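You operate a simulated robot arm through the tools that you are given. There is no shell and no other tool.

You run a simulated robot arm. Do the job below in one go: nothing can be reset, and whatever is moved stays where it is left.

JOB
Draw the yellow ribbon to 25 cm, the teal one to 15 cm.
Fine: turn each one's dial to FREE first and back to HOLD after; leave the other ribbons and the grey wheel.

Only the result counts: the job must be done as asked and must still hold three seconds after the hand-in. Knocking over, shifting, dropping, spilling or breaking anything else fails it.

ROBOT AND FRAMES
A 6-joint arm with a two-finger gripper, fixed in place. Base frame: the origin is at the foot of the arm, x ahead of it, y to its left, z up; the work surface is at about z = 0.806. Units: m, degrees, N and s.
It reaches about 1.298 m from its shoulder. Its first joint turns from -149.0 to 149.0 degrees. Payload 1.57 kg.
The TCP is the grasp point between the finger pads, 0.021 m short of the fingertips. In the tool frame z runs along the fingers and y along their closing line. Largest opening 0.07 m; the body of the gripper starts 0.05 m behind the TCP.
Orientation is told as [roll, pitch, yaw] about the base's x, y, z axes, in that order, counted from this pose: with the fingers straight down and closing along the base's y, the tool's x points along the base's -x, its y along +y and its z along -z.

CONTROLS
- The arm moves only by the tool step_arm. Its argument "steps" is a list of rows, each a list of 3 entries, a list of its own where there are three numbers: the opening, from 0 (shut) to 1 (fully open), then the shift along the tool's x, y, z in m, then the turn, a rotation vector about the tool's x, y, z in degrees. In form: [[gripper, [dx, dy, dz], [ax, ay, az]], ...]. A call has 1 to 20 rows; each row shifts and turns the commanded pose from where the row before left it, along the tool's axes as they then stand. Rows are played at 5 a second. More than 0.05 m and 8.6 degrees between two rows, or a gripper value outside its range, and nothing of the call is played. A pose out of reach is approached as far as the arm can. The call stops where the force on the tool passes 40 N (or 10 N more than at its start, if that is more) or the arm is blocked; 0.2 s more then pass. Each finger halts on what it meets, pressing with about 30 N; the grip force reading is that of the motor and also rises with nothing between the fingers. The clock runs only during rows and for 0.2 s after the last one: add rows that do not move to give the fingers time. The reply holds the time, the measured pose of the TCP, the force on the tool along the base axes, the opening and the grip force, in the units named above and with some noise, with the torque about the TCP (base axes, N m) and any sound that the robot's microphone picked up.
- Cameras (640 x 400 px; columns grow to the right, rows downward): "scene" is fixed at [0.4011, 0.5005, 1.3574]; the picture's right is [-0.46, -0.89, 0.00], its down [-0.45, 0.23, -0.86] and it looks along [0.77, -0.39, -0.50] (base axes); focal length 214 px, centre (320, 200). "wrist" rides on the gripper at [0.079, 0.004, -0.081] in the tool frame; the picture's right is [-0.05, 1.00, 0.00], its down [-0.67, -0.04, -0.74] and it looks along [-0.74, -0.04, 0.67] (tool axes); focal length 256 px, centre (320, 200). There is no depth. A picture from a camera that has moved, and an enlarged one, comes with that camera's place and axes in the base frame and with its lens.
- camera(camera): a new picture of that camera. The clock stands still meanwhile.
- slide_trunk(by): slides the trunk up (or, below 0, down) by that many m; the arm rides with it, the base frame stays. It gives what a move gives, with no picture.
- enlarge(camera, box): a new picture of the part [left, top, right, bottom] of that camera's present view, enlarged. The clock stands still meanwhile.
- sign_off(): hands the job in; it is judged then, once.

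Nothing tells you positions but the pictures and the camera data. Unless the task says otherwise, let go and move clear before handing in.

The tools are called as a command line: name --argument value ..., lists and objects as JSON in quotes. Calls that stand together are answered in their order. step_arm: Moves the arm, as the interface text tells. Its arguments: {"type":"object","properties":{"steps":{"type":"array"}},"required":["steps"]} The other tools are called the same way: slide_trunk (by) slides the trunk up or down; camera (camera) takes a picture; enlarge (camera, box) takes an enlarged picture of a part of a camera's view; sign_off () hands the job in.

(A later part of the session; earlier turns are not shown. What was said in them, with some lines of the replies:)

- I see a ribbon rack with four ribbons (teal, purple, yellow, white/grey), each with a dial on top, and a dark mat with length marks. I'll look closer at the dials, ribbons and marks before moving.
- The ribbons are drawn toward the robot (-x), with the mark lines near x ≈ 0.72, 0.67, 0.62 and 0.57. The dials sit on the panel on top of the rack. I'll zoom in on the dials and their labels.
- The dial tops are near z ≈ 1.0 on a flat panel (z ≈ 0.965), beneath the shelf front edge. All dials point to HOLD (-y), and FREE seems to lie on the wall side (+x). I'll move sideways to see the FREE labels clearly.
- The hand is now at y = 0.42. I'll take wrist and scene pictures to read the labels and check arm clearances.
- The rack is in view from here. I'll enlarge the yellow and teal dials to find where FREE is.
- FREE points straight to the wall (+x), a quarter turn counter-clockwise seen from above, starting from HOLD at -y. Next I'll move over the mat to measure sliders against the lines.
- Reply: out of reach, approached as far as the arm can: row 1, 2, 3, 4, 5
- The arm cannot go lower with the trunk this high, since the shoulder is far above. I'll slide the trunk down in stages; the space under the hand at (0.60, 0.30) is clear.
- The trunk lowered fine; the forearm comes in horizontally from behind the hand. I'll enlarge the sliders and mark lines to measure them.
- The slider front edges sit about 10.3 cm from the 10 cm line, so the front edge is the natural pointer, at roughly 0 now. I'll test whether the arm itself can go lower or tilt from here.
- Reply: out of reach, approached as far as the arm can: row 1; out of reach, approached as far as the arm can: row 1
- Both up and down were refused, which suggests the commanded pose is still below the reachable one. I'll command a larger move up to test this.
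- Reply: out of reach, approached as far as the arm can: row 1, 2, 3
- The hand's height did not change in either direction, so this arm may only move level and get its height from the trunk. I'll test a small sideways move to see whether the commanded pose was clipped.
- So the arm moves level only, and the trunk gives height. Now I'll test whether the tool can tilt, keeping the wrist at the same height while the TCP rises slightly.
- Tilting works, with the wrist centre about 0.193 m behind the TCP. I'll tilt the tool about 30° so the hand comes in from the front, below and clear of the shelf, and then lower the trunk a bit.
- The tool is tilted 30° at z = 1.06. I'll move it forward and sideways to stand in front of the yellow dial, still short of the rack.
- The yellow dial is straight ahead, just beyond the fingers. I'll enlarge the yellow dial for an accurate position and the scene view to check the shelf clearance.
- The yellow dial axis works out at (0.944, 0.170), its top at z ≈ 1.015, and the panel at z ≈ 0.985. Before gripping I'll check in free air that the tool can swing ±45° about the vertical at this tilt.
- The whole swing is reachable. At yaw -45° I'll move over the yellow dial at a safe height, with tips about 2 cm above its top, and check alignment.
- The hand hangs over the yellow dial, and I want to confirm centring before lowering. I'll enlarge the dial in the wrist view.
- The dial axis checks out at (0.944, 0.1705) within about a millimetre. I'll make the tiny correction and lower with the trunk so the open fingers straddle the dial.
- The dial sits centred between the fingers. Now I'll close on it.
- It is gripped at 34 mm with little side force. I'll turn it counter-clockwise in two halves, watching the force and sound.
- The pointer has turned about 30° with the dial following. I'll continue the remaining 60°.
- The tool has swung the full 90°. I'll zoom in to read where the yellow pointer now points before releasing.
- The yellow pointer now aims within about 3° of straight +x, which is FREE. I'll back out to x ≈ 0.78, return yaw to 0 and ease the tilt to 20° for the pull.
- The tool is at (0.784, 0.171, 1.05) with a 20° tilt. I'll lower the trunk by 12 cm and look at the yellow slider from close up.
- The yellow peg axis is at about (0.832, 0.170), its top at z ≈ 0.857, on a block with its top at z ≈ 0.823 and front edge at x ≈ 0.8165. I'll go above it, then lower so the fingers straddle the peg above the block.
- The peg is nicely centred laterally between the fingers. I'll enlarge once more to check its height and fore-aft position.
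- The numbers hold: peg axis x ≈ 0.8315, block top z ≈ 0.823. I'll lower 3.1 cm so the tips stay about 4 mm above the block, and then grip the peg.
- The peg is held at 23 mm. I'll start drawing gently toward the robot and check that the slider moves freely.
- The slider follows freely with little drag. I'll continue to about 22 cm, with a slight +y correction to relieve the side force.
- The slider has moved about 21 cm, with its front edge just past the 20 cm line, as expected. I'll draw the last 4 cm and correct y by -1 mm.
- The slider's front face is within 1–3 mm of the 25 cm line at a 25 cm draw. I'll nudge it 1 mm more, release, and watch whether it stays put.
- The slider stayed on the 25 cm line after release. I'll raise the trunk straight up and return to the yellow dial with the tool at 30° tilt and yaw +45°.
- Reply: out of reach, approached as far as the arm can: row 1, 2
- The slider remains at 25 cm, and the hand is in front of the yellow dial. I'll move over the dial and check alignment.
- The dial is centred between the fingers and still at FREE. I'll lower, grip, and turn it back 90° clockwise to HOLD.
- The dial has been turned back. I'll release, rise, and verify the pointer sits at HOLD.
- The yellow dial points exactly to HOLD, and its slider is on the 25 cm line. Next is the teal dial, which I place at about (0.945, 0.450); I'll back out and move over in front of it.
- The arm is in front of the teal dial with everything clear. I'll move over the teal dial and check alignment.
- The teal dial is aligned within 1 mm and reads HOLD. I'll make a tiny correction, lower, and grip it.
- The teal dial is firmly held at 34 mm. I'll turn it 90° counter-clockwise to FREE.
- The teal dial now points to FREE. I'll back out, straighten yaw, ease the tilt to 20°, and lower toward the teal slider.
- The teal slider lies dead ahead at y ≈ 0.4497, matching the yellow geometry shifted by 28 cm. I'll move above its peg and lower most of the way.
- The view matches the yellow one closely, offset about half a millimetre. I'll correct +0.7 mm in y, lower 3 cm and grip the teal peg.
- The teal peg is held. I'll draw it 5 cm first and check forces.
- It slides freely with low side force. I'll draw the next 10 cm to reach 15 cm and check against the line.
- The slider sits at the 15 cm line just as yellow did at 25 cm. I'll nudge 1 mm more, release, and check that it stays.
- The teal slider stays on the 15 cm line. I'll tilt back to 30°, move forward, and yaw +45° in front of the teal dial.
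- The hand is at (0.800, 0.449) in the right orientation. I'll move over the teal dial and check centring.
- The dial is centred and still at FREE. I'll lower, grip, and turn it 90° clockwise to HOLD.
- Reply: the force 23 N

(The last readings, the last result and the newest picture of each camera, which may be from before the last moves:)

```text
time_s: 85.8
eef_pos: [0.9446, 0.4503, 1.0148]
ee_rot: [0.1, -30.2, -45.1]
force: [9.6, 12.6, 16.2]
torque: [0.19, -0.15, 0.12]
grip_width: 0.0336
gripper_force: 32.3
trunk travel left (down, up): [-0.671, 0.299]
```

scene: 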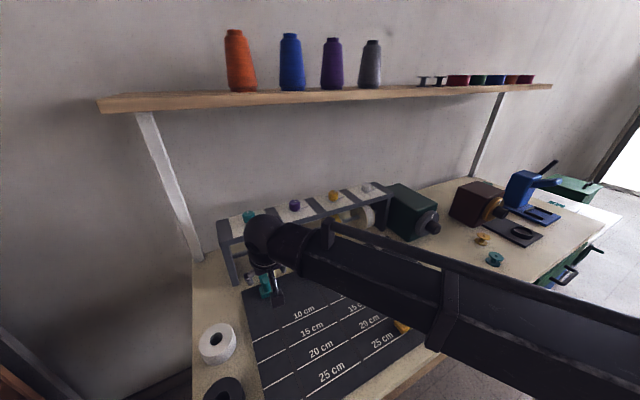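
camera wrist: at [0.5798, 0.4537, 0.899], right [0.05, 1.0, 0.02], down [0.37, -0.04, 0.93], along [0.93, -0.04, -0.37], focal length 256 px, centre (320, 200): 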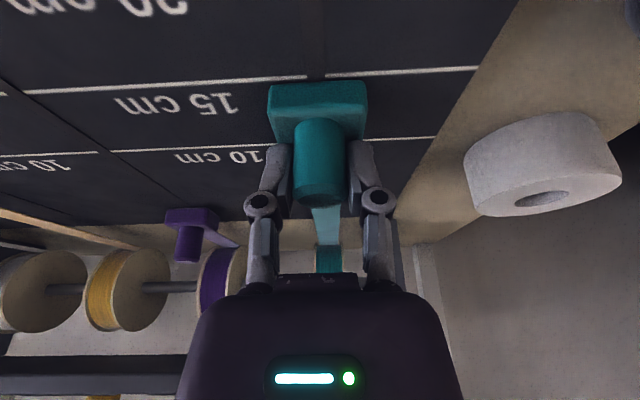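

The turn completed. I'll release, rise, and verify the teal pointer is at HOLD.

step_arm --steps '[[0.5, [0, 0, 0], [0, 0, 0]], [0.8, [0, 0, 0], [0, 0, 0]], [1, [0, 0, 0], [0, 0, 0]], [1, [0, 0, 0], [0, 0, 0]]]'

slide_trunk --by 0.048

enlarge --camera "wrist" --box '[240, 20, 400, 120]'

```text
time_s: 86.8
eef_pos: [0.9444, 0.4474, 1.0155]
ee_rot: [0.0, -30.2, -45.1]
force: [-0.3, -1.0, -0.4]
torque: [-0.03, 0.01, -0.01]
grip_width: 0.0702
gripper_force: 0.1
trunk travel left (down, up): [-0.671, 0.299]
```

```text
time_s: 87.7
eef_pos: [0.9447, 0.4493, 1.0632]
ee_rot: [-0.1, -30.2, -45.1]
force: [0.1, 0.0, -0.1]
torque: [0.01, 0.03, -0.01]
grip_width: 0.0702
gripper_force: 0.0
trunk travel left (down, up): [-0.719, 0.251]
```

```text
4.00 times, centred on (320, 70) of wrist
camera zoom: at [0.871, 0.5293, 1.0925], right [0.74, 0.67, 0.03], down [0.12, -0.17, 0.98], along [0.66, -0.72, -0.2], focal length 1024 px, centre (320, 720)
```

zoom: 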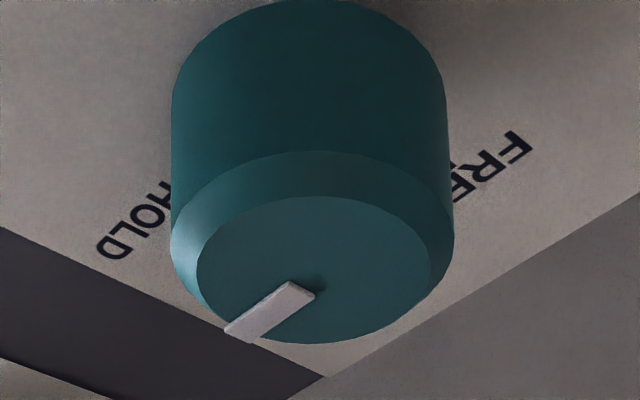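

The teal dial is back at HOLD. I'll withdraw from the rack, straighten the yaw, and raise the trunk to get a clear final look at everything.

step_arm --steps '[[1, [0.02447, -0.02828, -0.01418], [0, 0, 0]], [1, [0.02447, -0.02828, -0.01418], [0, 0, 0]], [1, [0.02447, -0.02828, -0.01418], [0, 0, 0]], [1, [0.02447, -0.02828, -0.01418], [0, 0, 0]], [1, [0.02447, -0.02828, -0.01418], [0, 0, 0]], [1, [0, 0, 0], [-3.762, 0, -6.489]], [1, [0, 0, 0], [-3.762, 0, -6.489]], [1, [0, 0, 0], [-3.762, 0, -6.489]], [1, [0, 0, 0], [-3.762, 0, -6.489]], [1, [0, 0, 0], [-3.762, 0, -6.489]], [1, [0, 0, 0], [-3.762, 0, -6.489]], [1, [0, -0.04, 0], [0, 0, 0]], [1, [0, -0.04, 0], [0, 0, 0]], [1, [0, -0.04, 0], [0, 0, 0]], [1, [0, 0, 0], [0, 0, 0]]]'

slide_trunk --by 0.2

camera --camera "scene"

camera --camera "wrist"

```text
time_s: 90.9
eef_pos: [0.7432, 0.3289, 1.0627]
ee_rot: [0.2, -30.1, -0.1]
force: [0.2, 0.2, 0.6]
torque: [0.04, 0.0, 0.0]
grip_width: 0.07
gripper_force: 0.1
trunk travel left (down, up): [-0.719, 0.251]
```

```text
time_s: 93.1
eef_pos: [0.7437, 0.3297, 1.2628]
ee_rot: [0.0, -30.1, -0.1]
force: [-0.3, 0.2, 0.5]
torque: [0.0, -0.02, 0.02]
grip_width: 0.0701
gripper_force: 0.2
trunk travel left (down, up): [-0.919, 0.051]
```

```text
taken
```

scene: 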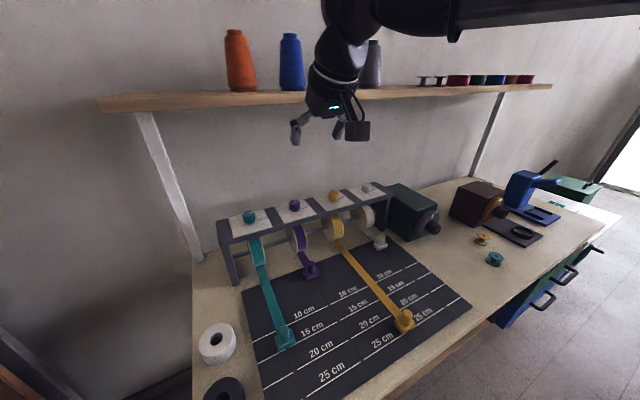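

```text
taken
camera wrist: at [0.6346, 0.3333, 1.2926], right [0.05, 1.0, 0.03], down [0.2, -0.04, 0.98], along [0.98, -0.04, -0.2], focal length 256 px, centre (320, 200)
```

wrist: 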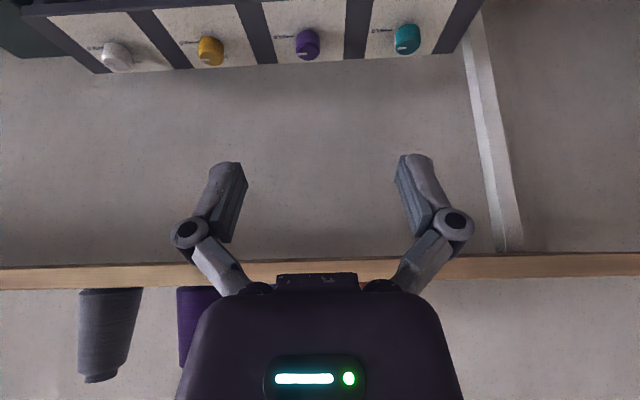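

The arm is clear; teal appears at 15 cm, yellow at 25 cm, and the other ribbons look untouched. I'll enlarge for a last check of the sliders and the dials.

enlarge --camera "scene" --box '[230, 240, 450, 380]'

enlarge --camera "scene" --box '[220, 170, 400, 280]'

enlarge --camera "wrist" --box '[80, 0, 440, 90]'

```text
2.86 times, centred on (340, 310) of scene
camera zoom: at [0.4011, 0.5005, 1.3574], right [-0.46, -0.89, 0.0], down [-0.45, 0.23, -0.86], along [0.77, -0.39, -0.5], focal length 613 px, centre (263, -114)
```

zoom: 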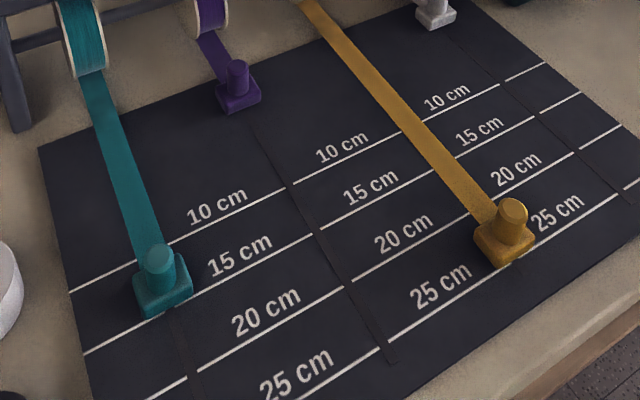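

```text
3.56 times, centred on (310, 225) of scene
camera zoom: at [0.4011, 0.5005, 1.3574], right [-0.46, -0.89, 0.0], down [-0.45, 0.23, -0.86], along [0.77, -0.39, -0.5], focal length 763 px, centre (356, 111)
```

zoom: 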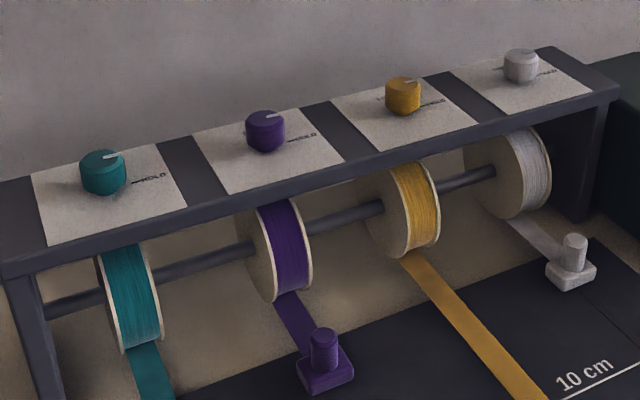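

```text
1.78 times, centred on (260, 45) of wrist
camera zoom: at [0.6346, 0.3333, 1.2926], right [0.05, 1.0, 0.03], down [0.2, -0.04, 0.98], along [0.98, -0.04, -0.2], focal length 455 px, centre (427, 476)
```

zoom: 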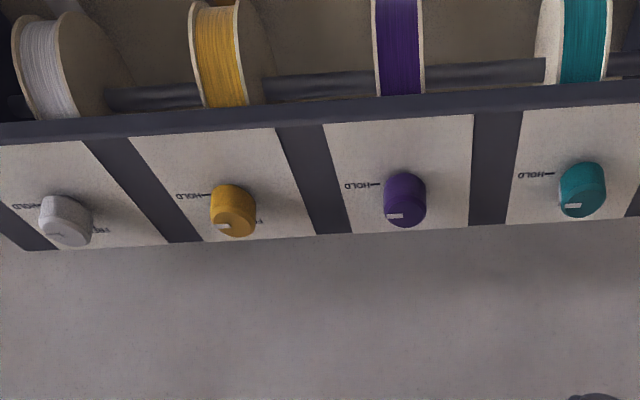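

The front edges of the sliders sit on their lines, teal at 15 cm and yellow at 25 cm. All dials point to HOLD, the other ribbons and the wheel are untouched, and the hand is clear, so I'm handing in.

sign_off

```text
The job is handed in.
```

The yellow ribbon is drawn to the 25 cm line and the teal ribbon to the 15 cm line. I handed the job in with the hand empty and clear of the rack.

- **Ribbons:** the front edge of each slider sits on its line, within about 2 mm by my measurements. I took that edge as the pointer because it stood at about 0 cm before I pulled. Both sliders stayed put after I let go.
- **Dials:** I turned each dial to FREE before pulling and back to HOLD afterwards. The last pictures show both pointing at HOLD.
- **Everything else:** the purple and white ribbons, their dials and the grey wheel were not touched. I saw nothing shifted or knocked over in the last pictures.
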